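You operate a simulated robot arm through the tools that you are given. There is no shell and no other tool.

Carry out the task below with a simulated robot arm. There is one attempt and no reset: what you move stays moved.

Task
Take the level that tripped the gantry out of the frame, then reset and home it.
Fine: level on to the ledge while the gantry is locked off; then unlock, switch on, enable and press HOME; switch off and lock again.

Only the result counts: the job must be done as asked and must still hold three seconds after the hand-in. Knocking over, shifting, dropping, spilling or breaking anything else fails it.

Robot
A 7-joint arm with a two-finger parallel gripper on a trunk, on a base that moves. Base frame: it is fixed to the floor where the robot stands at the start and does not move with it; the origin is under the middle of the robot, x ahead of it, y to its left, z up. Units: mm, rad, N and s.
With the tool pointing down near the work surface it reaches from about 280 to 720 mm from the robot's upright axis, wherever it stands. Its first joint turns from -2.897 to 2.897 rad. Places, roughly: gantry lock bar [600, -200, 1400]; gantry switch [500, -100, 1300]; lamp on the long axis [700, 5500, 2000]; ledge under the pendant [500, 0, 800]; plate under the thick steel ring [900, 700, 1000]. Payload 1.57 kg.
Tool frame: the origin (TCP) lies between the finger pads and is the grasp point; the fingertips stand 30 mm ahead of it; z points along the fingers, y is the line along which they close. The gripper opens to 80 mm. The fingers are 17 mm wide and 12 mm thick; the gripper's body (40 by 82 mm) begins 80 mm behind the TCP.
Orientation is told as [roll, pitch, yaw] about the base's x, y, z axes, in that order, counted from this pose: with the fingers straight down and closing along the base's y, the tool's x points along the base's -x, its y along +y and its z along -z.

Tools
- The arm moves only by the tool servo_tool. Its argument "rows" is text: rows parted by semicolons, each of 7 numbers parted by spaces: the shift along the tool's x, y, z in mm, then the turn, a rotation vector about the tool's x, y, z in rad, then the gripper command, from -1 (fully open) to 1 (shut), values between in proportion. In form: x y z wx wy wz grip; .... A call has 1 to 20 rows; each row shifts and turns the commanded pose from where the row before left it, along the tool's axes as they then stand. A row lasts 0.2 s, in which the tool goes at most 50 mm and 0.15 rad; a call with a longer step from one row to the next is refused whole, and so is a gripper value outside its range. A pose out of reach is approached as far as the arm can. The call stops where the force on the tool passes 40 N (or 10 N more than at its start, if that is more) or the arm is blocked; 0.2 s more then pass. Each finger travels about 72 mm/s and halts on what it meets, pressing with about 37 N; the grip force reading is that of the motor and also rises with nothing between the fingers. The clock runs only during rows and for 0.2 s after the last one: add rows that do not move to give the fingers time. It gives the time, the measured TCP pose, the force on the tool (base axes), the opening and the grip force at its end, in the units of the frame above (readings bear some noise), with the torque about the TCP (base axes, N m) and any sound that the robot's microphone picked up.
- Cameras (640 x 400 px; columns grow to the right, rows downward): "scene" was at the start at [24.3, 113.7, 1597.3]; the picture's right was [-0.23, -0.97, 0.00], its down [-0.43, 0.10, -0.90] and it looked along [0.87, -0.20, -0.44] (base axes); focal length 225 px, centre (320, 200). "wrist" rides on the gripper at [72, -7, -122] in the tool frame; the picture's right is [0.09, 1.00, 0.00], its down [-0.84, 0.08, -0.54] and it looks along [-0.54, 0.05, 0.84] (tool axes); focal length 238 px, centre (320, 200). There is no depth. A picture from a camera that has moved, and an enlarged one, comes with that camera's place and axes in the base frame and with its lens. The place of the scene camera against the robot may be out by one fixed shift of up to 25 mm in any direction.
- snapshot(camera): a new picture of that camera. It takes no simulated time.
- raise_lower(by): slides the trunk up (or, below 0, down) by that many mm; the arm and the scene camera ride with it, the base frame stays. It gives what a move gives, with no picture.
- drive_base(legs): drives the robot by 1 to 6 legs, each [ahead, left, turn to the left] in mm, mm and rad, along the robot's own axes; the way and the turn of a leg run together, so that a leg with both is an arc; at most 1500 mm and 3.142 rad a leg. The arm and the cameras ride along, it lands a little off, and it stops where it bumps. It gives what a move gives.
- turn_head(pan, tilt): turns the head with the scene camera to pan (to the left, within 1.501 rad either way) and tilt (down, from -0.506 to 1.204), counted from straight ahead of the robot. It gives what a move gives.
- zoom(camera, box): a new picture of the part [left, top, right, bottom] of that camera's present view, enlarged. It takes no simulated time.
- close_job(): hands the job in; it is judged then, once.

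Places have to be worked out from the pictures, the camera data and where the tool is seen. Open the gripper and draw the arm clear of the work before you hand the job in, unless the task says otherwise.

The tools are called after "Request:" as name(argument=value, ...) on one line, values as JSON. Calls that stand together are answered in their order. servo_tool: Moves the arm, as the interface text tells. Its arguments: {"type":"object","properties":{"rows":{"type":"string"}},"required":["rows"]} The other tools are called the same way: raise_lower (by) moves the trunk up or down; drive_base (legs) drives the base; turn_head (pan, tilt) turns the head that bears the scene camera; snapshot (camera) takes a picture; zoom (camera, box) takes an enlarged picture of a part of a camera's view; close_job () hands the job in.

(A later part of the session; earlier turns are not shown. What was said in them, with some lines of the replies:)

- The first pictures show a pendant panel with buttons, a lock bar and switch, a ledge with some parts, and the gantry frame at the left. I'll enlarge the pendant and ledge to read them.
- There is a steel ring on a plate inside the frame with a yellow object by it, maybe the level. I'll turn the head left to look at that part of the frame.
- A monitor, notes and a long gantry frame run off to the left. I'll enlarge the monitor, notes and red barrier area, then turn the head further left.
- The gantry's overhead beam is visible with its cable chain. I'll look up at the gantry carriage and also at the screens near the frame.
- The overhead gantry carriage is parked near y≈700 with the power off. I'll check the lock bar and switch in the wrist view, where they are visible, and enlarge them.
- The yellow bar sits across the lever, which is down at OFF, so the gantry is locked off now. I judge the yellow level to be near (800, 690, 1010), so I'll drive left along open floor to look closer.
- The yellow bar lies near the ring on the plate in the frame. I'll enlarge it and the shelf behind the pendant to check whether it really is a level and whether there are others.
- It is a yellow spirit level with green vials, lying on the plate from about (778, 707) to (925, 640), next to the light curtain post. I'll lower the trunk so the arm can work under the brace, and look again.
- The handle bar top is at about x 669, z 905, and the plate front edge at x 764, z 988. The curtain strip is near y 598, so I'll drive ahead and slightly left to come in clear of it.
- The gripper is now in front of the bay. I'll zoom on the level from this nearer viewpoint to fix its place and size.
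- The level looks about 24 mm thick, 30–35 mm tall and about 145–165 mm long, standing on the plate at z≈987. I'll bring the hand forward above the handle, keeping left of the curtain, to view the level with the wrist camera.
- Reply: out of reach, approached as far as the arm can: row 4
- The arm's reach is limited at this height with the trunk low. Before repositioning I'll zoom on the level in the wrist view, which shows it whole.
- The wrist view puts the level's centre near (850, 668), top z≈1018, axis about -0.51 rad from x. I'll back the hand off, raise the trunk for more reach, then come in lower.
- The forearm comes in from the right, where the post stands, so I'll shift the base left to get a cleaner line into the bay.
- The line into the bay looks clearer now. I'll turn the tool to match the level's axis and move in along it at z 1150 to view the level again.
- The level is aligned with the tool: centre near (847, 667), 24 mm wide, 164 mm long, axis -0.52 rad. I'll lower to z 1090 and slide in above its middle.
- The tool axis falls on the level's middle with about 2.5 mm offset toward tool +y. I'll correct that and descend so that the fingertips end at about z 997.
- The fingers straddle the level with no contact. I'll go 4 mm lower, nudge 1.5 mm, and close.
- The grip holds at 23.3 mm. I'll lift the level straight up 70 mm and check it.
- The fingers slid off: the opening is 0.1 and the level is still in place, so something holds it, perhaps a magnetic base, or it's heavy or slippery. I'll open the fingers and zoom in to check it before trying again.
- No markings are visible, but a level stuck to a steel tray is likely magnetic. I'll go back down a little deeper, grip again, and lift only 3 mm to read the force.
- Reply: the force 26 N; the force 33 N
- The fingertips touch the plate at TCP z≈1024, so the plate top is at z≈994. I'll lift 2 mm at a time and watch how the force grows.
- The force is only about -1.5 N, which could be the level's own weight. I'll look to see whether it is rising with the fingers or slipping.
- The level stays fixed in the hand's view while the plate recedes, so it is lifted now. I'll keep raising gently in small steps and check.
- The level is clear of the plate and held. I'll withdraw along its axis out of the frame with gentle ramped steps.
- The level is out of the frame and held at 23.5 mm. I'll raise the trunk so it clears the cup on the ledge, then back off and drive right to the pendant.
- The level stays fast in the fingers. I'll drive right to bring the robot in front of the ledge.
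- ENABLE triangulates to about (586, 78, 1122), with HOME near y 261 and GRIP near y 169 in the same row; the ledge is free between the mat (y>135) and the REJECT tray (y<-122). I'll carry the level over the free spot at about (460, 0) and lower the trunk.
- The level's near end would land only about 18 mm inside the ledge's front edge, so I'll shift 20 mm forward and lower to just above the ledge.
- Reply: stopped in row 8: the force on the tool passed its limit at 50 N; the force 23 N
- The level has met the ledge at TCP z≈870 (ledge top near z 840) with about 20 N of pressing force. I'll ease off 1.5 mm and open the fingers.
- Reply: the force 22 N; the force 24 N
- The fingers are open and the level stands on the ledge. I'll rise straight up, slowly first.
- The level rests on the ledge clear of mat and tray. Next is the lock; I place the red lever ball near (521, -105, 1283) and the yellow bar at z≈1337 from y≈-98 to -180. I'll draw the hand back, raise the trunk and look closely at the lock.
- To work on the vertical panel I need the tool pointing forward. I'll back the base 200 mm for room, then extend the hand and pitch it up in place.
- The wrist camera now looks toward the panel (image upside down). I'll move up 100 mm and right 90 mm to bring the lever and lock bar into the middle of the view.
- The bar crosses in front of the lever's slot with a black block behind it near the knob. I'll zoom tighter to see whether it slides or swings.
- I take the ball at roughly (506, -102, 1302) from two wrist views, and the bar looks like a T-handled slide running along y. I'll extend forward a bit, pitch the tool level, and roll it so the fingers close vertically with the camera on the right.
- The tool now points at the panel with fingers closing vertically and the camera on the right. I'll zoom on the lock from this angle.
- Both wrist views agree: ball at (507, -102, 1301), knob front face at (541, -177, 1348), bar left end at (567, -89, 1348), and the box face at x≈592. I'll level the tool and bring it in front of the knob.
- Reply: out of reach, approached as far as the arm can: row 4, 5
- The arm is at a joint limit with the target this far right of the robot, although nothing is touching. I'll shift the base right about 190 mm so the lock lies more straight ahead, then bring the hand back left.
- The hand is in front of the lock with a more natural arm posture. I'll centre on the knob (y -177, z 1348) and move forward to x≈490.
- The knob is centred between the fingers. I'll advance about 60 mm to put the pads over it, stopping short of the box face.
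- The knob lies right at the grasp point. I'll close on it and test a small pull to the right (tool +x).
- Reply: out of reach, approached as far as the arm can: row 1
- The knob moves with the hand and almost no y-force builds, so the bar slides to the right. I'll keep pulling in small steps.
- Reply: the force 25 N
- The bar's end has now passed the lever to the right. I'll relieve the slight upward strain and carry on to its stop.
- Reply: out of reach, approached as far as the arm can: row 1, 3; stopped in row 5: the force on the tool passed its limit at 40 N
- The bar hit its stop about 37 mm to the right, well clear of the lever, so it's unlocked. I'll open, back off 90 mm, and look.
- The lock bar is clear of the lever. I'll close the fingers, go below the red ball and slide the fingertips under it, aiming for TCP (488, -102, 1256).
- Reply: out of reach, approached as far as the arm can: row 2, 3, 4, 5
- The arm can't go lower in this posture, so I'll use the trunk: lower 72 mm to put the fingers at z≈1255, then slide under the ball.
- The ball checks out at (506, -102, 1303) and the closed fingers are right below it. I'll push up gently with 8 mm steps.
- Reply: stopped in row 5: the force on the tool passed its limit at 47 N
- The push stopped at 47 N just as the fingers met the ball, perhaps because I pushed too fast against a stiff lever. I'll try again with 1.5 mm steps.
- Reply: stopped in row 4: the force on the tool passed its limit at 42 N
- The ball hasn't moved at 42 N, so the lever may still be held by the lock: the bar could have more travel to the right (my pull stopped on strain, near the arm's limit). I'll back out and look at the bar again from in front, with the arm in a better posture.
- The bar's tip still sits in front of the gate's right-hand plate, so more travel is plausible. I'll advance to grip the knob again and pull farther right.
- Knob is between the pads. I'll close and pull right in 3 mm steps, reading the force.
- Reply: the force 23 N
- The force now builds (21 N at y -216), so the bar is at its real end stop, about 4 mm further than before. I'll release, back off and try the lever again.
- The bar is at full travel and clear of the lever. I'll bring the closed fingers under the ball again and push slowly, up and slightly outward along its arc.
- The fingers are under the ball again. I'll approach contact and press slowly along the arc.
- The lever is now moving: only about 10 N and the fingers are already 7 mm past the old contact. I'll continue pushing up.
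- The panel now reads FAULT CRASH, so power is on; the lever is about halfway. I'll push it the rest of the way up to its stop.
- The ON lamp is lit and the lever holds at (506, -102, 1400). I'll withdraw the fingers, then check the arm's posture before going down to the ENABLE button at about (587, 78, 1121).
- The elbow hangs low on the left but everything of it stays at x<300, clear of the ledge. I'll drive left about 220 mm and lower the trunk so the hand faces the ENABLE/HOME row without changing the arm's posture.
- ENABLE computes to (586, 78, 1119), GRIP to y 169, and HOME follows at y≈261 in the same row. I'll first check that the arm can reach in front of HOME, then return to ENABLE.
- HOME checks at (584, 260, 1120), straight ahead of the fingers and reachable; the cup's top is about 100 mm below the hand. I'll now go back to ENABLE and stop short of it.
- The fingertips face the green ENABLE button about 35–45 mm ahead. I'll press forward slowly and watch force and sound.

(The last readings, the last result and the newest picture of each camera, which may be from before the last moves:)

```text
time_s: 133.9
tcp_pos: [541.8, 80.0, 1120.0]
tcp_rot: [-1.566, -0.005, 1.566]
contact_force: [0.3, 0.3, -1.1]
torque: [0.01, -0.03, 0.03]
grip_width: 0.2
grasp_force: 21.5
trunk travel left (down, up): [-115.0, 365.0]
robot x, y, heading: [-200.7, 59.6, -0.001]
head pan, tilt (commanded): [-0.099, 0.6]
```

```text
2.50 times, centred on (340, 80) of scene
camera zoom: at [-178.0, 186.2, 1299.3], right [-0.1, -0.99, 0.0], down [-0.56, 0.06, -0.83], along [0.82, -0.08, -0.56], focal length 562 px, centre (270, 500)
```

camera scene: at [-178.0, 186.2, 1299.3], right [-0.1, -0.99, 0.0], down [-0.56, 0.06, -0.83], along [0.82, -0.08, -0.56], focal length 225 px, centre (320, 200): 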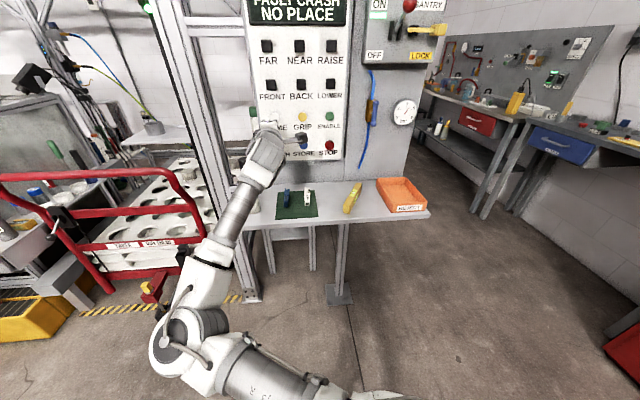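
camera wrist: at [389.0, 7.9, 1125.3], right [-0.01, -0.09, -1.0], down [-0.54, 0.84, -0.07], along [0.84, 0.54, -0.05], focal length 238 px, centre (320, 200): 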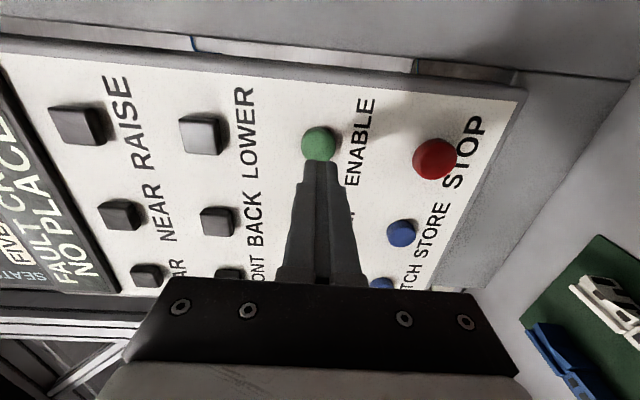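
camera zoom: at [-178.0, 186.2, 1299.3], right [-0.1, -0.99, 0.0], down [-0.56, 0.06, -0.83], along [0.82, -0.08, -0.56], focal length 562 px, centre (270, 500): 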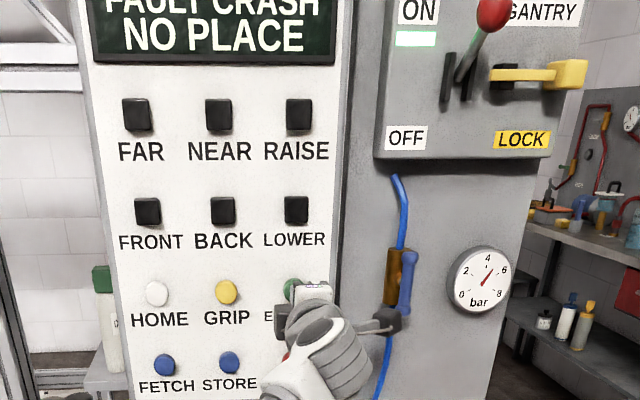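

The fingertips are just short of the button. I'll tilt the head to keep the display in view, then press on in 2 mm steps.

Request:
turn_head(pan=-0.1, tilt=0.3)

Request:
servo_tool(rows="0 0 2 0 0 0 1; 0 0 2 0 0 0 1; 0 0 2 0 0 0 1; 0 0 2 0 0 0 1; 0 0 0 0 0 0 1")

Request:
snapshot(camera="scene")

```text
time_s: 134.7
tcp_pos: [542.1, 79.5, 1119.8]
tcp_rot: [-1.568, -0.006, 1.566]
contact_force: [0.3, 1.0, 0.5]
torque: [0.0, 0.0, 0.0]
grip_width: 0.0
grasp_force: 21.4
trunk travel left (down, up): [-115.0, 365.0]
robot x, y, heading: [-202.2, 60.4, 0.001]
head pan, tilt (commanded): [-0.099, 0.3]
```

```text
time_s: 135.9
tcp_pos: [551.5, 79.3, 1119.1]
tcp_rot: [-1.566, -0.006, 1.565]
contact_force: [0.1, -0.5, -0.3]
torque: [-0.02, -0.02, -0.02]
grip_width: 0.3
grasp_force: 21.4
trunk travel left (down, up): [-115.0, 365.0]
robot x, y, heading: [-204.3, 58.9, -0.0]
head pan, tilt (commanded): [-0.099, 0.3]
```

```text
taken
camera scene: at [-173.0, 185.7, 1326.8], right [-0.1, -0.99, 0.0], down [-0.29, 0.03, -0.96], along [0.95, -0.1, -0.3], focal length 225 px, centre (320, 200)
```

scene: 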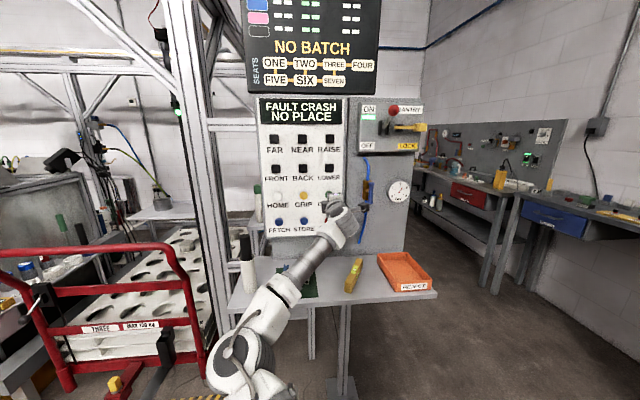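

Still no contact at fingertip x≈581. I'll continue in 2 mm steps.

Request:
servo_tool(rows="0 0 2 0 0 0 1; 0 0 2 0 0 0 1; 0 0 2 0 0 0 1; 0 0 0 0 0 0 1")

Request:
zoom(camera="wrist", box=[220, 80, 420, 220])

Request:
zoom(camera="scene", box=[240, 80, 440, 240])

```text
time_s: 136.9
tcp_pos: [557.9, 79.1, 1119.6]
tcp_rot: [-1.566, -0.005, 1.564]
contact_force: [-2.6, 0.3, -2.6]
torque: [-0.04, 0.04, 0.01]
grip_width: 0.0
grasp_force: 20.9
trunk travel left (down, up): [-115.0, 365.0]
robot x, y, heading: [-204.3, 63.4, 0.004]
head pan, tilt (commanded): [-0.099, 0.3]
heard: click
```

```text
2.86 times, centred on (320, 150) of wrist
camera zoom: at [434.1, 7.7, 1127.0], right [-0.01, -0.09, -1.0], down [-0.54, 0.84, -0.07], along [0.84, 0.53, -0.05], focal length 681 px, centre (320, 343)
```

zoom: 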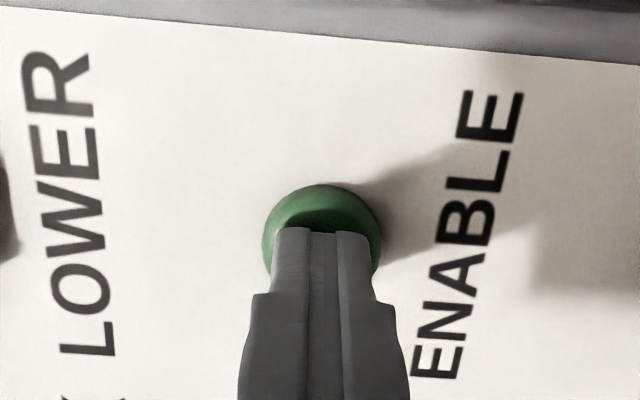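

```text
2.50 times, centred on (340, 160) of scene
camera zoom: at [-173.2, 185.6, 1326.7], right [-0.1, -0.99, 0.0], down [-0.29, 0.03, -0.96], along [0.95, -0.1, -0.3], focal length 562 px, centre (270, 300)
```

zoom: 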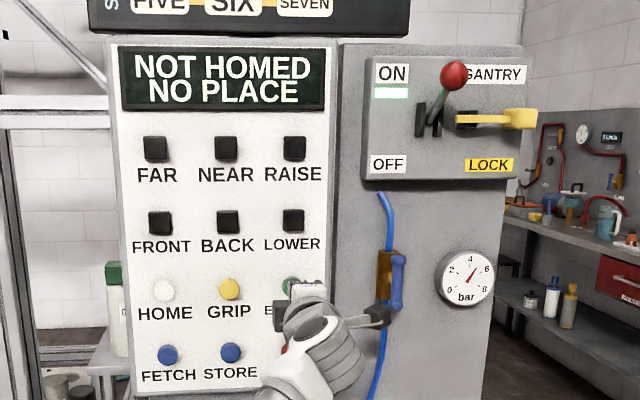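

A click sounded and the display changed to NOT HOMED, so it's enabled. I'll back off, move to HOME and stop just short of it.

Request:
servo_tool(rows="0 0 -20 0 0 0 1; 0 0 -30 0 0 0 1; -30 0 0 0 0 0 1; -30 0 0 0 0 0 1; -30 0 0 0 0 0 1; -30 0 0 0 0 0 1; -30 0 0 0 0 0 1; -31 0 0 0 0 0 1; 0 0 15 0 0 0 1; 0 0 15 0 0 0 1; 0 0 0 0 0 0 1")

Request:
snapshot(camera="wrist")

Request:
zoom(camera="scene", box=[240, 80, 440, 240])

```text
time_s: 139.3
tcp_pos: [536.6, 262.9, 1120.8]
tcp_rot: [-1.565, -0.004, 1.565]
contact_force: [0.5, 0.3, -0.3]
torque: [0.02, -0.02, 0.02]
grip_width: 0.1
grasp_force: 21.3
trunk travel left (down, up): [-115.0, 365.0]
robot x, y, heading: [-198.6, 58.5, -0.001]
head pan, tilt (commanded): [-0.099, 0.3]
```

```text
taken
camera wrist: at [414.3, 189.3, 1128.1], right [-0.01, -0.09, -1.0], down [-0.54, 0.84, -0.07], along [0.84, 0.54, -0.05], focal length 238 px, centre (320, 200)
```

wrist: 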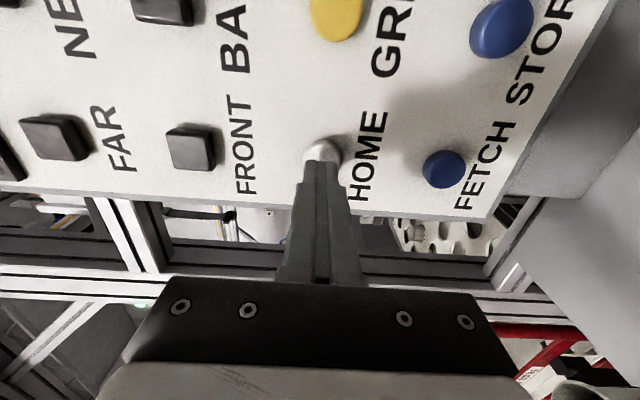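

```text
2.50 times, centred on (340, 160) of scene
camera zoom: at [-173.1, 185.7, 1326.8], right [-0.1, -0.99, 0.0], down [-0.29, 0.03, -0.96], along [0.95, -0.1, -0.3], focal length 562 px, centre (270, 300)
```

zoom: 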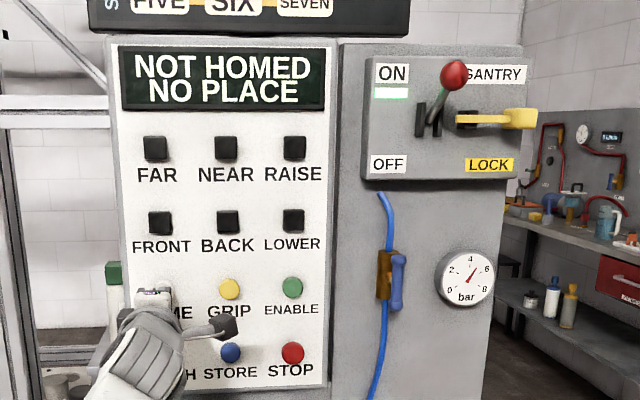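

The display still reads NOT HOMED and the fingertips face HOME, about 4 mm left of its centre. I'll correct that and press.

Request:
servo_tool(rows="3.5 1 4 0 0 0 1; 0 0 5 0 0 0 1; 0 0 4 0 0 0 1; 0 0 2 0 0 0 1; 0 0 2 0 0 0 1; 0 0 2 0 0 0 1; 0 0 2 0 0 0 1; 0 0 0 0 0 0 1")

Request:
zoom(camera="scene", box=[240, 80, 440, 240])

```text
time_s: 141.1
tcp_pos: [557.7, 257.6, 1120.0]
tcp_rot: [-1.566, -0.005, 1.566]
contact_force: [-13.1, -1.7, -6.8]
torque: [0.01, 0.19, -0.07]
grip_width: 0.1
grasp_force: 21.6
trunk travel left (down, up): [-115.0, 365.0]
robot x, y, heading: [-201.5, 60.2, -0.002]
head pan, tilt (commanded): [-0.099, 0.3]
heard: click
```

```text
2.50 times, centred on (340, 160) of scene
camera zoom: at [-173.8, 185.7, 1326.7], right [-0.1, -0.99, 0.0], down [-0.29, 0.03, -0.96], along [0.95, -0.1, -0.3], focal length 562 px, centre (270, 300)
```

zoom: 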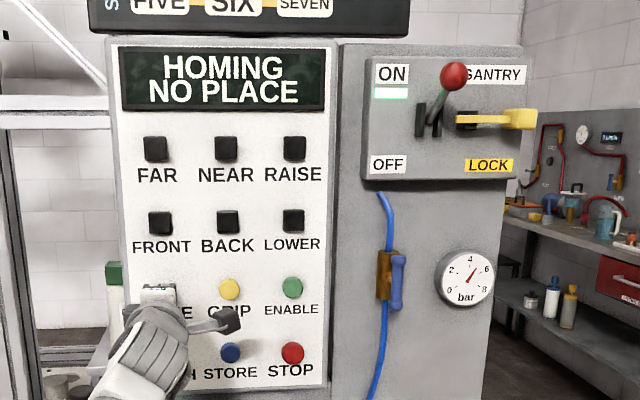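

A click, and the display reads HOMING. I'll release the button, back the hand off and wait for it to finish, watching the gantry.

Request:
servo_tool(rows="0 0 -20 0 0 0 1; 0 0 -40 0 0 0 1; 0 0 -40 0 0 0 1; 0 0 -40 0 0 0 1; 0 0 0 0 0 0 1; 0 0 0 0 0 0 1; 0 0 0 0 0 0 1; 0 0 0 0 0 0 1; 0 0 0 0 0 0 1; 0 0 0 0 0 0 1; 0 0 0 0 0 0 1; 0 0 0 0 0 0 1; 0 0 0 0 0 0 1; 0 0 0 0 0 0 1")

Request:
snapshot(camera="scene")

Request:
zoom(camera="scene", box=[240, 80, 440, 240])

```text
time_s: 144.1
tcp_pos: [418.4, 257.4, 1119.8]
tcp_rot: [-1.567, -0.006, 1.567]
contact_force: [-0.7, -0.3, -0.2]
torque: [0.0, 0.01, 0.02]
grip_width: 0.0
grasp_force: 21.6
trunk travel left (down, up): [-115.0, 365.0]
robot x, y, heading: [-199.6, 64.3, 0.002]
head pan, tilt (commanded): [-0.099, 0.3]
```

```text
taken
camera scene: at [-173.0, 185.7, 1326.8], right [-0.1, -0.99, 0.0], down [-0.29, 0.03, -0.96], along [0.95, -0.1, -0.3], focal length 225 px, centre (320, 200)
```

scene: 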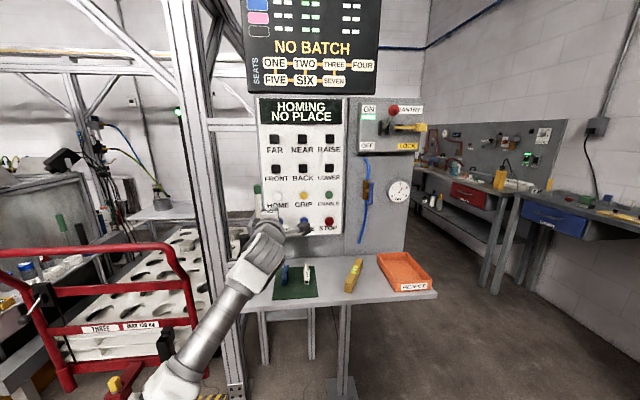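

```text
2.50 times, centred on (340, 160) of scene
camera zoom: at [-173.0, 185.7, 1326.8], right [-0.1, -0.99, 0.0], down [-0.29, 0.03, -0.96], along [0.95, -0.1, -0.3], focal length 562 px, centre (270, 300)
```

zoom: 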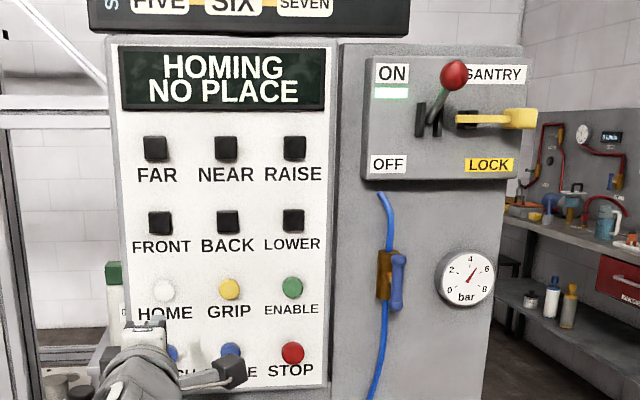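

It is still homing. While it runs I'll move the hand to the right, clear of the buttons, ready for the lever.

Request:
servo_tool(rows="0 0 -20 0 0 0 1; 30 0 0 0 0 0 1; 30 0 0 0 0 0 1; 30 0 0 0 0 0 1; 30 0 0 0 0 0 1; 20 0 0 0 0 0 1; 0 0 0 0 0 0 1; 0 0 0 0 0 0 1; 0 0 0 0 0 0 1; 0 0 0 0 0 0 1; 0 0 0 0 0 0 1; 0 0 0 0 0 0 1; 0 0 0 0 0 0 1; 0 0 0 0 0 0 1; 0 0 0 0 0 0 1; 0 0 0 0 0 0 1; 0 0 0 0 0 0 1; 0 0 0 0 0 0 1; 0 0 0 0 0 0 1; 0 0 0 0 0 0 1")

Request:
zoom(camera="scene", box=[240, 80, 440, 240])

```text
time_s: 148.3
tcp_pos: [395.7, 117.9, 1118.3]
tcp_rot: [-1.566, -0.007, 1.565]
contact_force: [0.5, 0.1, -1.2]
torque: [0.01, 0.0, 0.03]
grip_width: 0.0
grasp_force: 21.2
trunk travel left (down, up): [-115.0, 365.0]
robot x, y, heading: [-197.6, 61.5, -0.004]
head pan, tilt (commanded): [-0.099, 0.3]
```

```text
2.50 times, centred on (340, 160) of scene
camera zoom: at [-173.0, 185.7, 1326.8], right [-0.1, -0.99, 0.0], down [-0.29, 0.03, -0.96], along [0.95, -0.1, -0.3], focal length 562 px, centre (270, 300)
```

zoom: 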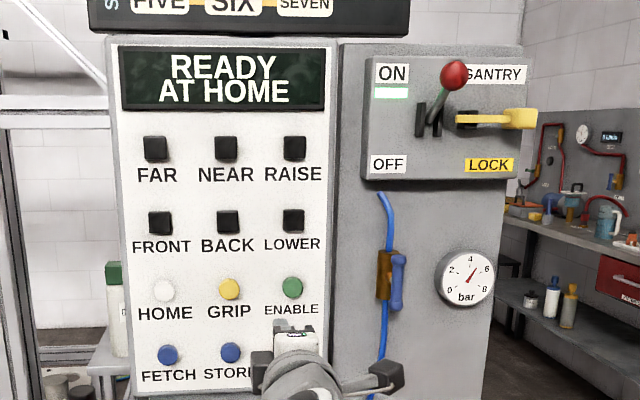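

The display reads READY / AT HOME, so homing is finished. Now I'll go to the lever: raise the trunk and drive right with the hand withdrawn.

Request:
raise_lower(by=305)

Request:
drive_base(legs=[[0, -222, 0]])

Request:
snapshot(camera="wrist")

Request:
snapshot(camera="scene")

```text
time_s: 151.4
tcp_pos: [397.6, 116.8, 1422.8]
tcp_rot: [-1.566, -0.005, 1.566]
contact_force: [-0.5, -0.3, -0.6]
torque: [0.03, 0.0, -0.01]
grip_width: 0.0
grasp_force: 21.6
trunk travel left (down, up): [-420.0, 60.0]
robot x, y, heading: [-201.2, 57.1, -0.004]
head pan, tilt (commanded): [-0.099, 0.3]
```

```text
time_s: 153.6
tcp_pos: [394.9, -101.7, 1423.5]
tcp_rot: [-1.566, -0.005, 1.565]
contact_force: [0.0, 0.5, -0.1]
torque: [-0.04, 0.03, -0.01]
grip_width: 0.0
grasp_force: 21.8
trunk travel left (down, up): [-420.0, 60.0]
robot x, y, heading: [-204.2, -157.6, -0.004]
head pan, tilt (commanded): [-0.099, 0.3]
```

```text
taken
camera wrist: at [273.4, -173.9, 1430.8], right [-0.01, -0.09, -1.0], down [-0.54, 0.84, -0.07], along [0.84, 0.54, -0.05], focal length 238 px, centre (320, 200)
```

wrist: 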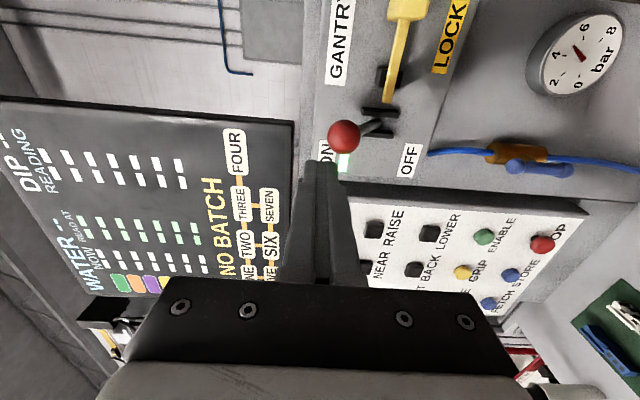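

```text
taken
camera scene: at [-173.5, -34.3, 1631.8], right [-0.1, -0.99, 0.0], down [-0.29, 0.03, -0.96], along [0.95, -0.1, -0.3], focal length 225 px, centre (320, 200)
```

scene: 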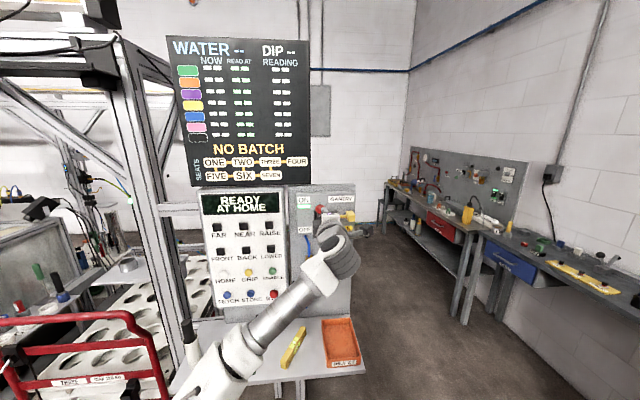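

The ball is at (507, -102, 1398) with the ON lamp lit. I'll go above it and then over it with closed fingers.

Request:
servo_tool(rows="0 -22 0 0 0 0 1; 0 0 25 0 0 0 1; 0 0 30 0 0 0 1; 0 0 25 0 0 0 1; 0 0 12 0 0 0 1; 0 0 0 0 0 0 1")

Request:
snapshot(camera="wrist")

```text
time_s: 155.0
tcp_pos: [486.9, -102.3, 1444.8]
tcp_rot: [-1.566, -0.005, 1.565]
contact_force: [0.1, 0.5, -0.4]
torque: [-0.02, -0.03, 0.0]
grip_width: 0.0
grasp_force: 21.4
trunk travel left (down, up): [-420.0, 60.0]
robot x, y, heading: [-198.5, -162.4, 0.0]
head pan, tilt (commanded): [-0.099, 0.3]
```

```text
taken
camera wrist: at [365.4, -174.2, 1452.0], right [-0.01, -0.09, -1.0], down [-0.54, 0.84, -0.07], along [0.84, 0.54, -0.05], focal length 238 px, centre (320, 200)
```

wrist: 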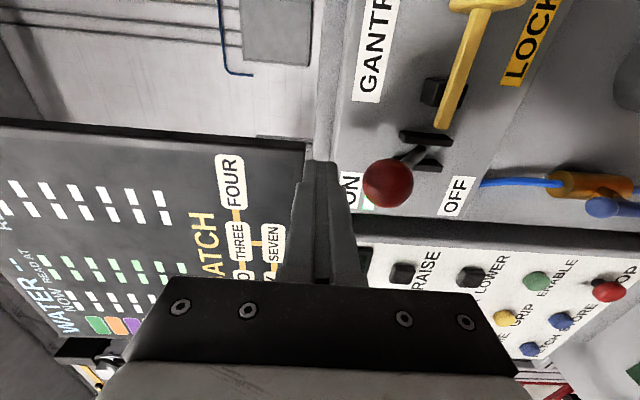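

The fingers are just above the ball. I'll push down in small steps.

Request:
servo_tool(rows="0 4 0 0 0 0 1; 0 4 0 0 0 0 1; 0 3 0 0 0 0 1; 0 2 0 0 0 0 1; 0 2 0 0 0 0 1; 0 2 0 0 0 0 1; 0 2 0 0 0 0 1; 0 2 0 0 0 0 1; 0 3 0 0 0 0 1; 0 3 0 0 0 0 1; 0 4 0 0 0 0 1; 0 4 0 0 0 0 1; 0 4 0 0 0 0 1; 0 4 0 0 0 0 1; 0 4 0 0 0 0 1; 0 4 0 0 0 0 1; 0 4 0 0 0 0 1; 0 0 0 0 0 0 1")

Request:
snapshot(camera="wrist")

```text
time_s: 158.8
tcp_pos: [487.4, -102.6, 1387.7]
tcp_rot: [-1.565, -0.007, 1.566]
contact_force: [-0.7, 0.0, 1.2]
torque: [-0.04, -0.04, 0.0]
grip_width: 0.0
grasp_force: 21.4
trunk travel left (down, up): [-420.0, 60.0]
robot x, y, heading: [-201.9, -158.5, 0.002]
head pan, tilt (commanded): [-0.099, 0.3]
```

```text
taken
camera wrist: at [365.2, -174.5, 1396.5], right [-0.01, -0.09, -1.0], down [-0.54, 0.84, -0.07], along [0.84, 0.54, -0.05], focal length 238 px, centre (320, 200)
```

wrist: 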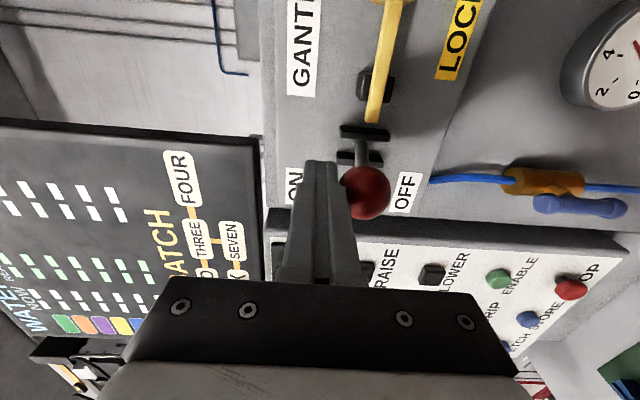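

The lever follows easily and is about mid-way; I'll push it the rest of the way down to OFF.

Request:
servo_tool(rows="0 4 0 0 0 0 1; 0 4 0 0 0 0 1; 0 4 0 0 0 0 1; 0 4 0 0 0 0 1; 0 4 0 0 0 0 1; 0 4 0 0 0 0 1; 0 4 0 0 0 0 1; 0 4 0 0 0 0 1; 0 4 0 0 0 0 1; 0 4 0 0 0 0 1; 0 4 0 0 0 0 1; 0 3 0 0 0 0 1; 0 3 0 0 0 0 1; 0 2 0 0 0 0 1; 0 2 0 0 0 0 1; 0 2 0 0 0 0 1; 0 0 0 0 0 0 1")

Request:
snapshot(camera="wrist")

Request:
zoom(camera="scene", box=[190, 170, 390, 310])

```text
time_s: 162.4
tcp_pos: [488.5, -100.4, 1333.9]
tcp_rot: [-1.565, -0.004, 1.566]
contact_force: [0.5, -0.6, -0.6]
torque: [-0.03, 0.04, -0.03]
grip_width: 0.2
grasp_force: 20.7
trunk travel left (down, up): [-420.0, 60.0]
robot x, y, heading: [-199.8, -160.2, 0.002]
head pan, tilt (commanded): [-0.099, 0.3]
```

```text
taken
camera wrist: at [365.2, -173.2, 1341.3], right [-0.01, -0.09, -1.0], down [-0.54, 0.84, -0.07], along [0.84, 0.54, -0.05], focal length 238 px, centre (320, 200)
```

wrist: 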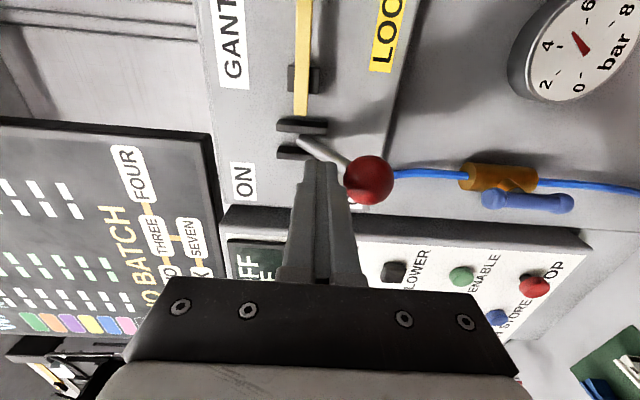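

```text
2.86 times, centred on (290, 240) of scene
camera zoom: at [-173.5, -34.2, 1631.8], right [-0.1, -0.99, 0.0], down [-0.29, 0.03, -0.96], along [0.95, -0.1, -0.3], focal length 643 px, centre (406, 86)
```

zoom: 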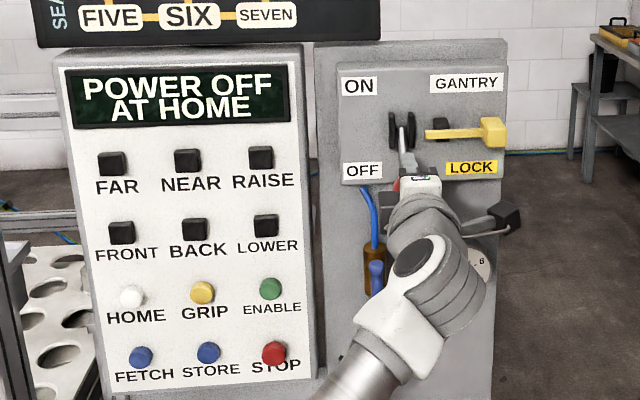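

The display reads POWER OFF / AT HOME and the ball is back at z≈1301, its original OFF position. I'll withdraw, lower the trunk for posture, and go to the lock knob at y≈-215.

Request:
servo_tool(rows="0 -3 -10 0 0 0 1; 0 0 -25 0 0 0 1; 0 0 -30 0 0 0 1; 28 0 0 0 0 0 -1; 28 0 0 0 0 0 -1; 28 0 0 0 0 0 -1; 28 0 0 0 0 0 -1; 0 0 0 0 0 0 -1")

Request:
raise_lower(by=-62)

Request:
servo_tool(rows="0 -20 0 0 0 0 -1; 0 -20 0 0 0 0 -1; 0 -20 0 0 0 0 -1; 0 -17 0 0 0 0 -1; 0 0 0 0 0 0 -1")

Request:
snapshot(camera="wrist")

```text
time_s: 164.2
tcp_pos: [421.8, -213.8, 1337.9]
tcp_rot: [-1.558, -0.004, 1.565]
contact_force: [0.3, -1.2, 0.4]
torque: [-0.02, 0.01, -0.01]
grip_width: 79.8
grasp_force: 0.0
trunk travel left (down, up): [-420.0, 60.0]
robot x, y, heading: [-201.2, -156.3, -0.003]
head pan, tilt (commanded): [-0.099, 0.3]
```

```text
time_s: 165.2
tcp_pos: [420.5, -212.2, 1276.2]
tcp_rot: [-1.559, -0.005, 1.563]
contact_force: [-0.3, 0.2, -0.6]
torque: [0.02, 0.0, -0.01]
grip_width: 80.1
grasp_force: 0.1
trunk travel left (down, up): [-358.0, 122.0]
robot x, y, heading: [-197.9, -157.6, -0.001]
head pan, tilt (commanded): [-0.099, 0.3]
```

```text
time_s: 166.4
tcp_pos: [423.4, -211.9, 1353.5]
tcp_rot: [-1.558, -0.004, 1.566]
contact_force: [0.4, -0.1, 0.3]
torque: [0.0, -0.03, 0.04]
grip_width: 80.0
grasp_force: 0.0
trunk travel left (down, up): [-358.0, 122.0]
robot x, y, heading: [-200.8, -162.8, 0.001]
head pan, tilt (commanded): [-0.099, 0.3]
```

```text
taken
camera wrist: at [299.8, -284.0, 1361.8], right [-0.01, -0.09, -1.0], down [-0.54, 0.84, -0.07], along [0.84, 0.53, -0.06], focal length 238 px, centre (320, 200)
```

wrist: 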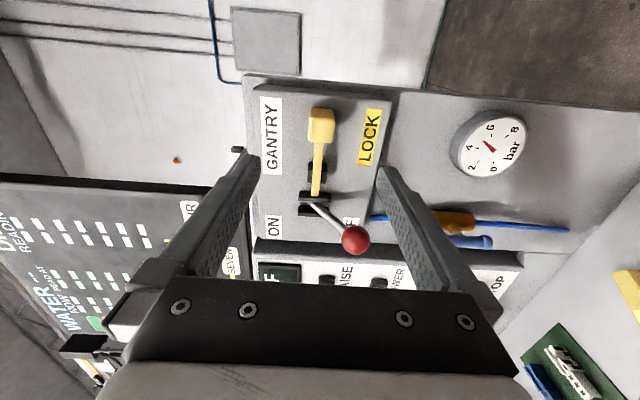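

The knob is in line ahead. I'll advance the open fingers over it.

Request:
servo_tool(rows="2 1 20 0 0 0 -1; 1 0 30 0 0 0 -1; 0 0 30 0 0 0 -1; 0 0 25 0 0 0 -1; 0 0 15 0 0 0 -1; 0 0 8 0 0 0 -1; 0 0 0 0 0 0 -1")

Request:
snapshot(camera="wrist")

```text
time_s: 168.0
tcp_pos: [550.8, -217.7, 1350.7]
tcp_rot: [-1.558, -0.006, 1.563]
contact_force: [-0.2, 0.3, 0.6]
torque: [-0.01, 0.01, -0.01]
grip_width: 79.9
grasp_force: 0.0
trunk travel left (down, up): [-358.0, 122.0]
robot x, y, heading: [-201.7, -161.1, -0.008]
head pan, tilt (commanded): [-0.099, 0.3]
```

```text
taken
camera wrist: at [427.0, -289.6, 1359.4], right [-0.01, -0.09, -1.0], down [-0.54, 0.84, -0.07], along [0.84, 0.53, -0.06], focal length 238 px, centre (320, 200)
```

wrist: 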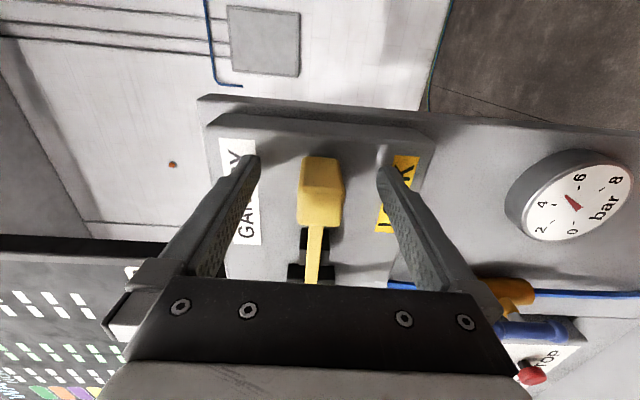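

The knob is at the grasp point. I'll close on it and slide the bar left by about 40 mm.

Request:
servo_tool(rows="0 0 0 0 0 0 0.3; 0 0 0 0 0 0 0.8; 0 0 0 0 0 0 1; 0 0 0 0 0 0 1; 0 0 0 0 0 0 1")

Request:
servo_tool(rows="-3 0 0 0 0 0 1; -4 0 0 0 0 0 1; -4 0 0 0 0 0 1; -4 0 0 0 0 0 1; -4 0 0 0 0 0 1; 0 0 0 0 0 0 1")

Request:
zoom(camera="scene", box=[240, 140, 390, 250])

```text
time_s: 169.2
tcp_pos: [549.3, -217.5, 1351.1]
tcp_rot: [-1.559, -0.006, 1.565]
contact_force: [-0.6, 0.0, -2.5]
torque: [-0.34, -1.37, 0.03]
grip_width: 25.6
grasp_force: 37.2
trunk travel left (down, up): [-358.0, 122.0]
robot x, y, heading: [-202.1, -158.2, -0.001]
head pan, tilt (commanded): [-0.099, 0.3]
```

```text
time_s: 170.6
tcp_pos: [549.2, -197.3, 1350.6]
tcp_rot: [-1.556, -0.007, 1.563]
contact_force: [-10.3, -0.3, -11.1]
torque: [-0.25, -1.3, -0.39]
grip_width: 25.7
grasp_force: 37.0
trunk travel left (down, up): [-358.0, 122.0]
robot x, y, heading: [-201.5, -159.9, -0.003]
head pan, tilt (commanded): [-0.099, 0.3]
```

```text
3.64 times, centred on (315, 195) of scene
camera zoom: at [-174.2, -34.2, 1569.7], right [-0.1, -0.99, 0.0], down [-0.29, 0.03, -0.96], along [0.95, -0.1, -0.3], focal length 818 px, centre (338, 218)
```

zoom: 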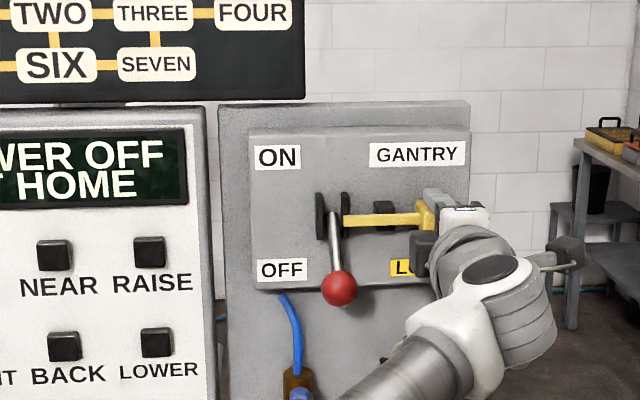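

The bar is sliding back with the hand (y -197) and little force along y. I'll continue left to its stop, easing the slight vertical strain.

Request:
servo_tool(rows="-4 0.5 -0.4 0 0 0 1; -4 0.5 -0.4 0 0 0 1; -4 0.5 0 0 0 0 1; -4 0 0 0 0 0 1; -3 0 0 0 0 0 1; 0 0 0 0 0 0 1")

Request:
servo_tool(rows="-2 0 0 0 0 0 1; -2 0 0 0 0 0 1; -1 0 0 0 0 0 1; 0 0 0 0 0 0 1")

Request:
zoom(camera="scene", box=[240, 140, 390, 250])

```text
time_s: 172.0
tcp_pos: [548.6, -177.7, 1351.1]
tcp_rot: [-1.561, -0.004, 1.565]
contact_force: [7.3, -1.0, 10.2]
torque: [-0.21, -1.13, -0.46]
grip_width: 25.7
grasp_force: 36.9
trunk travel left (down, up): [-358.0, 122.0]
robot x, y, heading: [-201.2, -159.1, -0.005]
head pan, tilt (commanded): [-0.099, 0.3]
```

```text
time_s: 173.0
tcp_pos: [548.8, -177.5, 1350.8]
tcp_rot: [-1.562, -0.009, 1.561]
contact_force: [19.7, -11.6, 24.3]
torque: [-0.35, -0.96, 0.13]
grip_width: 25.5
grasp_force: 36.9
trunk travel left (down, up): [-358.0, 122.0]
robot x, y, heading: [-202.7, -157.3, -0.002]
head pan, tilt (commanded): [-0.099, 0.3]
```

```text
3.64 times, centred on (315, 195) of scene
camera zoom: at [-173.2, -35.8, 1570.1], right [-0.1, -0.99, 0.0], down [-0.29, 0.03, -0.96], along [0.95, -0.1, -0.3], focal length 818 px, centre (338, 218)
```

zoom: 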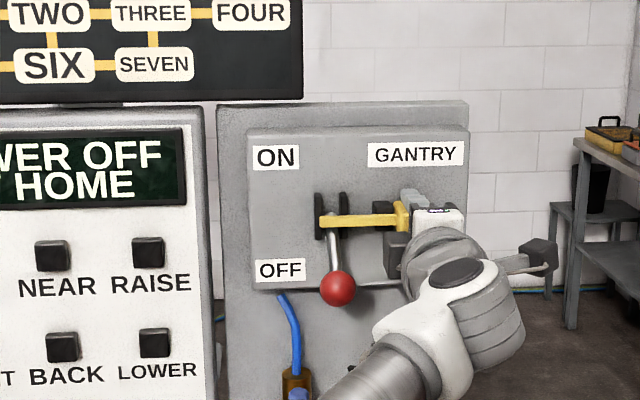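

The bar is against its left stop across the lever (y stays at -177.5 with -11.6 N). I'll ease the vertical strain, open and withdraw.

Request:
servo_tool(rows="0 -1.2 1 0 0 0 1; 0 -0.8 0.5 0 0 0 1; 0 0 0 0 0 0 0.6; 0 0 0 0 0 0 0.2; 0 0 0 0 0 0 -0.4; 0 0 0 0 0 0 -1; 0 0 0 0 0 0 -1; 0 0 -10 0 0 0 -1; 0 0 -30 0 0 0 -1; 0 0 -40 0 0 0 -1; 0 0 -45 0 0 0 -1; 0 0 0 0 0 0 -1")

Request:
snapshot(camera="wrist")

Request:
zoom(camera="wrist", box=[240, 60, 400, 270])

Request:
zoom(camera="scene", box=[190, 130, 390, 270])

```text
time_s: 175.6
tcp_pos: [424.3, -173.0, 1353.8]
tcp_rot: [-1.559, -0.004, 1.563]
contact_force: [0.8, -0.8, 0.5]
torque: [0.02, 0.04, -0.01]
grip_width: 79.8
grasp_force: 0.0
trunk travel left (down, up): [-358.0, 122.0]
robot x, y, heading: [-200.4, -160.6, -0.003]
head pan, tilt (commanded): [-0.099, 0.3]
```

```text
taken
camera wrist: at [302.4, -244.8, 1362.6], right [-0.01, -0.09, -1.0], down [-0.54, 0.84, -0.07], along [0.84, 0.53, -0.06], focal length 238 px, centre (320, 200)
```

wrist: 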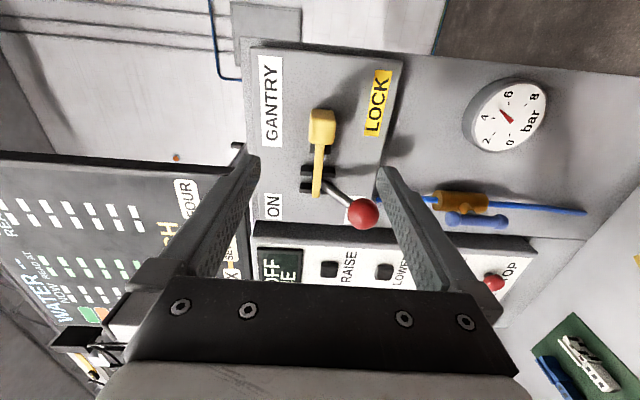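

```text
1.90 times, centred on (320, 165) of wrist
camera zoom: at [302.4, -244.8, 1362.6], right [-0.01, -0.09, -1.0], down [-0.54, 0.84, -0.07], along [0.84, 0.53, -0.06], focal length 454 px, centre (320, 267)
```

zoom: 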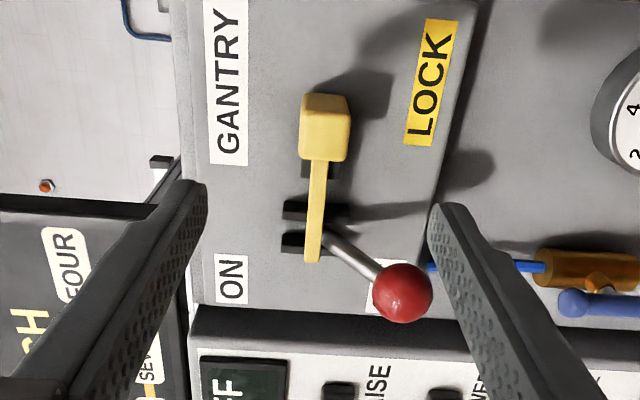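

```text
2.86 times, centred on (290, 200) of scene
camera zoom: at [-173.7, -34.1, 1569.8], right [-0.1, -0.99, 0.0], down [-0.29, 0.03, -0.96], along [0.95, -0.1, -0.3], focal length 643 px, centre (406, 200)
```

zoom: 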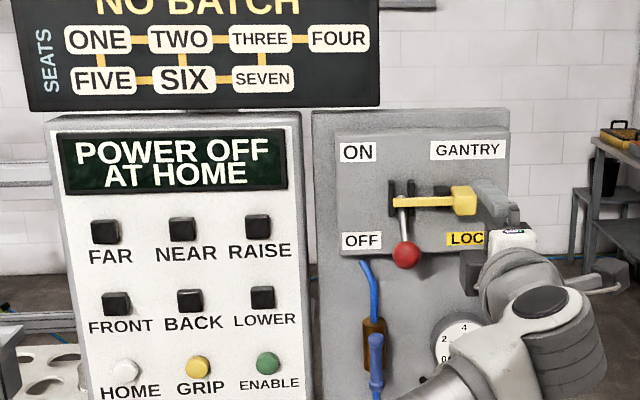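

The bar lies across the lever as at the start, with POWER OFF / AT HOME shown. I'll back the robot away and check the ledge and everything around.

Request:
drive_base(legs=[[-200, 0, 0]])

Request:
turn_head(pan=0.1, tilt=0.4)

Request:
snapshot(camera="scene")

Request:
zoom(camera="scene", box=[180, 100, 400, 250])

Request:
zoom(camera="scene", box=[180, 220, 400, 370])

```text
time_s: 177.6
tcp_pos: [224.3, -171.4, 1354.3]
tcp_rot: [-1.558, -0.005, 1.566]
contact_force: [0.1, -0.4, -0.3]
torque: [0.0, -0.01, 0.0]
grip_width: 80.0
grasp_force: 0.0
trunk travel left (down, up): [-358.0, 122.0]
robot x, y, heading: [-404.9, -158.4, 0.001]
head pan, tilt (commanded): [-0.099, 0.3]
```

```text
time_s: 178.3
tcp_pos: [223.7, -172.0, 1354.2]
tcp_rot: [-1.558, -0.006, 1.566]
contact_force: [-0.1, -0.2, -0.1]
torque: [-0.03, 0.01, -0.01]
grip_width: 80.1
grasp_force: 0.0
trunk travel left (down, up): [-358.0, 122.0]
robot x, y, heading: [-400.9, -158.3, -0.001]
head pan, tilt (commanded): [0.099, 0.4]
```

```text
taken
camera scene: at [-375.7, -15.6, 1560.5], right [0.1, -1.0, 0.0], down [-0.39, -0.04, -0.92], along [0.92, 0.09, -0.39], focal length 225 px, centre (320, 200)
```

scene: 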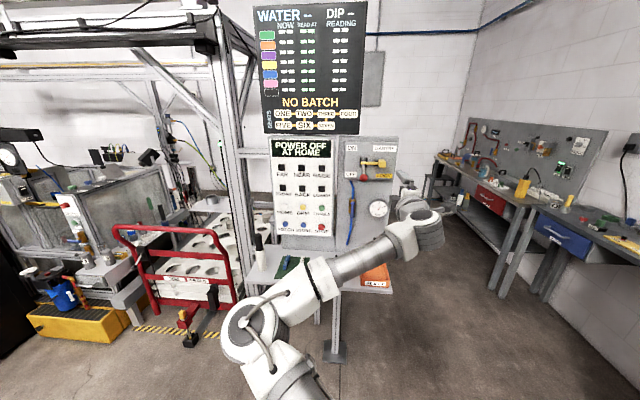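

```text
2.67 times, centred on (290, 175) of scene
camera zoom: at [-375.7, -15.6, 1560.5], right [0.1, -1.0, 0.0], down [-0.39, -0.04, -0.92], along [0.92, 0.09, -0.39], focal length 600 px, centre (400, 267)
```

zoom: 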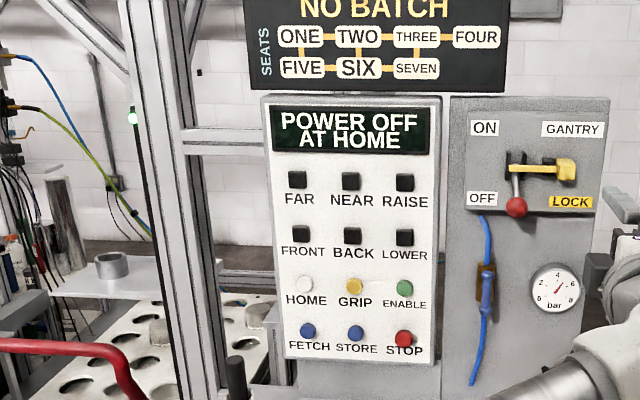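

```text
2.67 times, centred on (290, 295) of scene
camera zoom: at [-375.7, -15.6, 1560.5], right [0.1, -1.0, 0.0], down [-0.39, -0.04, -0.92], along [0.92, 0.09, -0.39], focal length 600 px, centre (400, -53)
```

zoom: 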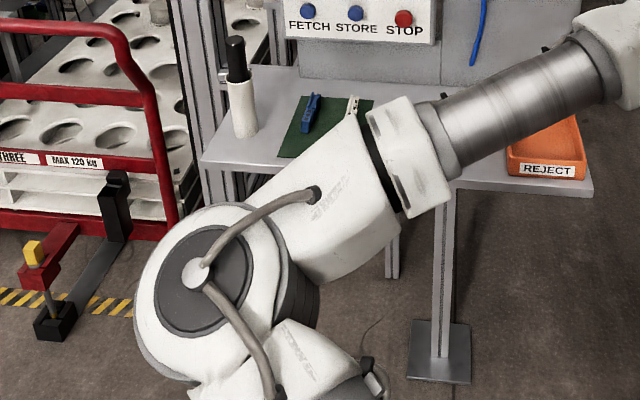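

The panel reads POWER OFF / AT HOME, the lever is down and barred, and the curtain lamp is green. My arm hides the level, so I'll shift the base left to see the ledge.

Request:
drive_base(legs=[[0, 350, 0]])

Request:
turn_head(pan=-0.45, tilt=0.45)

Request:
snapshot(camera="scene")

Request:
snapshot(camera="wrist")

```text
time_s: 181.6
tcp_pos: [223.3, 188.0, 1354.2]
tcp_rot: [-1.56, -0.005, 1.571]
contact_force: [-0.6, 0.2, 0.2]
torque: [-0.01, 0.02, -0.02]
grip_width: 80.0
grasp_force: 0.0
trunk travel left (down, up): [-358.0, 122.0]
robot x, y, heading: [-402.5, 200.8, 0.006]
head pan, tilt (commanded): [0.099, 0.4]
```

```text
time_s: 182.5
tcp_pos: [224.7, 188.9, 1354.4]
tcp_rot: [-1.559, -0.005, 1.569]
contact_force: [0.3, 0.3, 0.2]
torque: [-0.02, 0.02, 0.0]
grip_width: 80.0
grasp_force: 0.0
trunk travel left (down, up): [-358.0, 122.0]
robot x, y, heading: [-401.8, 200.0, 0.004]
head pan, tilt (commanded): [-0.45, 0.45]
```

```text
taken
camera scene: at [-385.9, 293.5, 1555.8], right [-0.43, -0.9, 0.0], down [-0.39, 0.19, -0.9], along [0.81, -0.39, -0.44], focal length 225 px, centre (320, 200)
```

scene: 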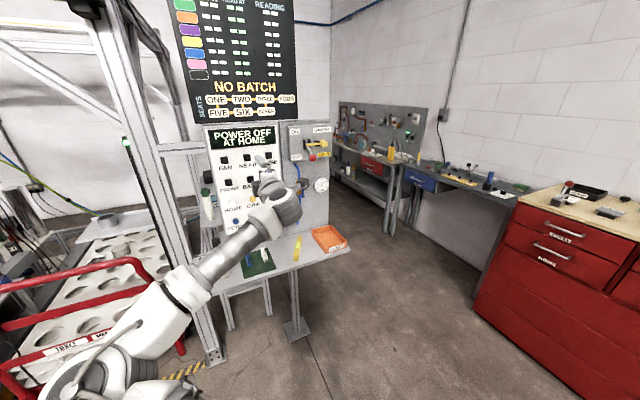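

```text
taken
camera wrist: at [101.7, 115.8, 1362.5], right [-0.01, -0.09, -1.0], down [-0.54, 0.84, -0.07], along [0.84, 0.54, -0.06], focal length 238 px, centre (320, 200)
```

wrist: 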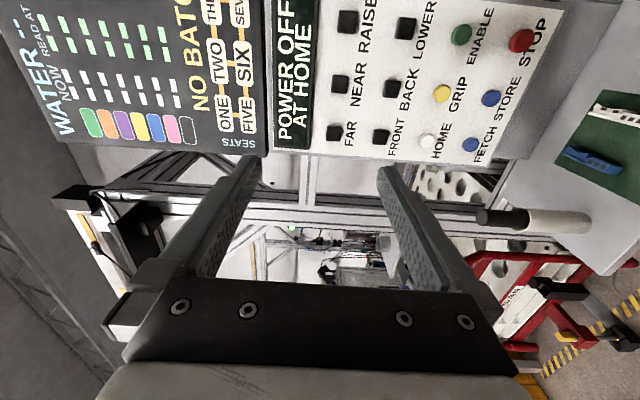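

Request:
zoom(camera="scene", box=[220, 210, 370, 310])

Request:
zoom(camera="scene", box=[270, 115, 350, 205])

Request:
turn_head(pan=1.0, tilt=0.0)

Request:
snapshot(camera="scene")

```text
4.00 times, centred on (295, 260) of scene
camera zoom: at [-385.9, 293.5, 1555.8], right [-0.43, -0.9, 0.0], down [-0.39, 0.19, -0.9], along [0.81, -0.39, -0.44], focal length 900 px, centre (420, -40)
```

zoom: 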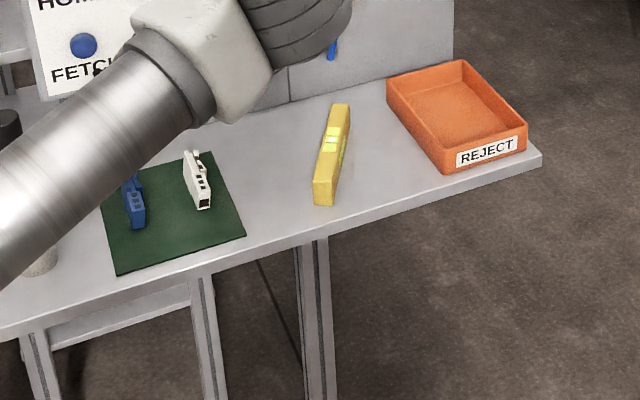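

```text
4.44 times, centred on (310, 160) of scene
camera zoom: at [-385.9, 293.5, 1555.8], right [-0.43, -0.9, 0.0], down [-0.39, 0.19, -0.9], along [0.81, -0.39, -0.44], focal length 1000 px, centre (364, 378)
```

zoom: 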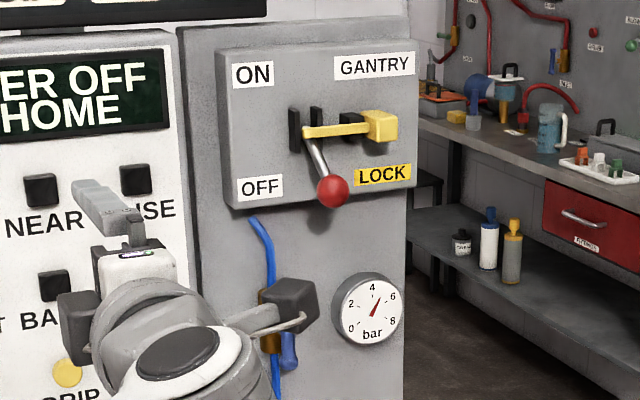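

```text
time_s: 184.1
tcp_pos: [223.5, 188.9, 1354.7]
tcp_rot: [-1.558, -0.005, 1.57]
contact_force: [-0.3, 1.0, -0.2]
torque: [0.0, -0.01, 0.0]
grip_width: 79.9
grasp_force: 0.1
trunk travel left (down, up): [-358.0, 122.0]
robot x, y, heading: [-403.3, 198.2, 0.003]
head pan, tilt (commanded): [1.0, 0.0]
```

```text
taken
camera scene: at [-420.3, 409.0, 1597.5], right [0.84, -0.54, 0.0], down [0.0, 0.0, -1.0], along [0.54, 0.84, 0.0], focal length 225 px, centre (320, 200)
```

scene: 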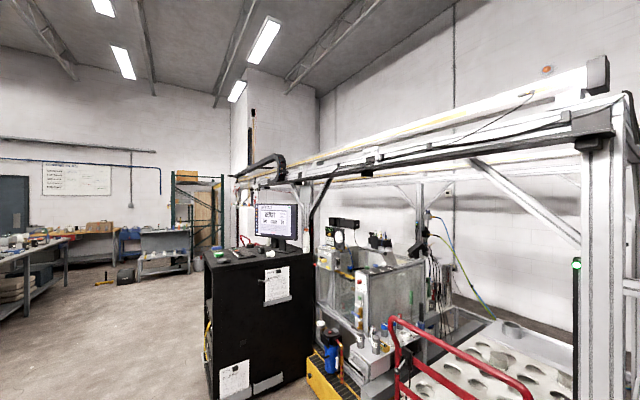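

The gantry has run to its home end, the level rests on the bare ledge with mat, tray and cup undisturbed, and the switch is OFF with the bar back across the lever. The gripper is open and the arm is clear, so I hand the job in.

Request:
close_job()

```text
The job is handed in.
```

The level is out of the frame and on the ledge. The gantry has been reset and homed, and it is switched off and locked again.

- **Level:** it was on the plate beside the steel ring. My first grip slipped, and the level didn't noticeably move. The second grip held, and I put it on the bare ledge between the green mat and the REJECT tray while the gantry was still locked off.
- **Unlock and switch on:** the lever would not move at first because the lock bar had about 4 mm of travel left. Once the bar was fully across, the lever went to ON and the panel showed FAULT CRASH.
- **Reset and home:** ENABLE cleared the fault to NOT HOMED. HOME then ran through to READY / AT HOME, and the carriage is now at the far end.
- **Off and locked:** the lever is back at OFF, the bar is against its stop across it, and the panel reads POWER OFF / AT HOME.

In the last pictures the mat, tray and cup on the ledge looked undisturbed. I left the gripper open and the arm clear of the work before handing in. The hand-in was accepted, but it gave no result.
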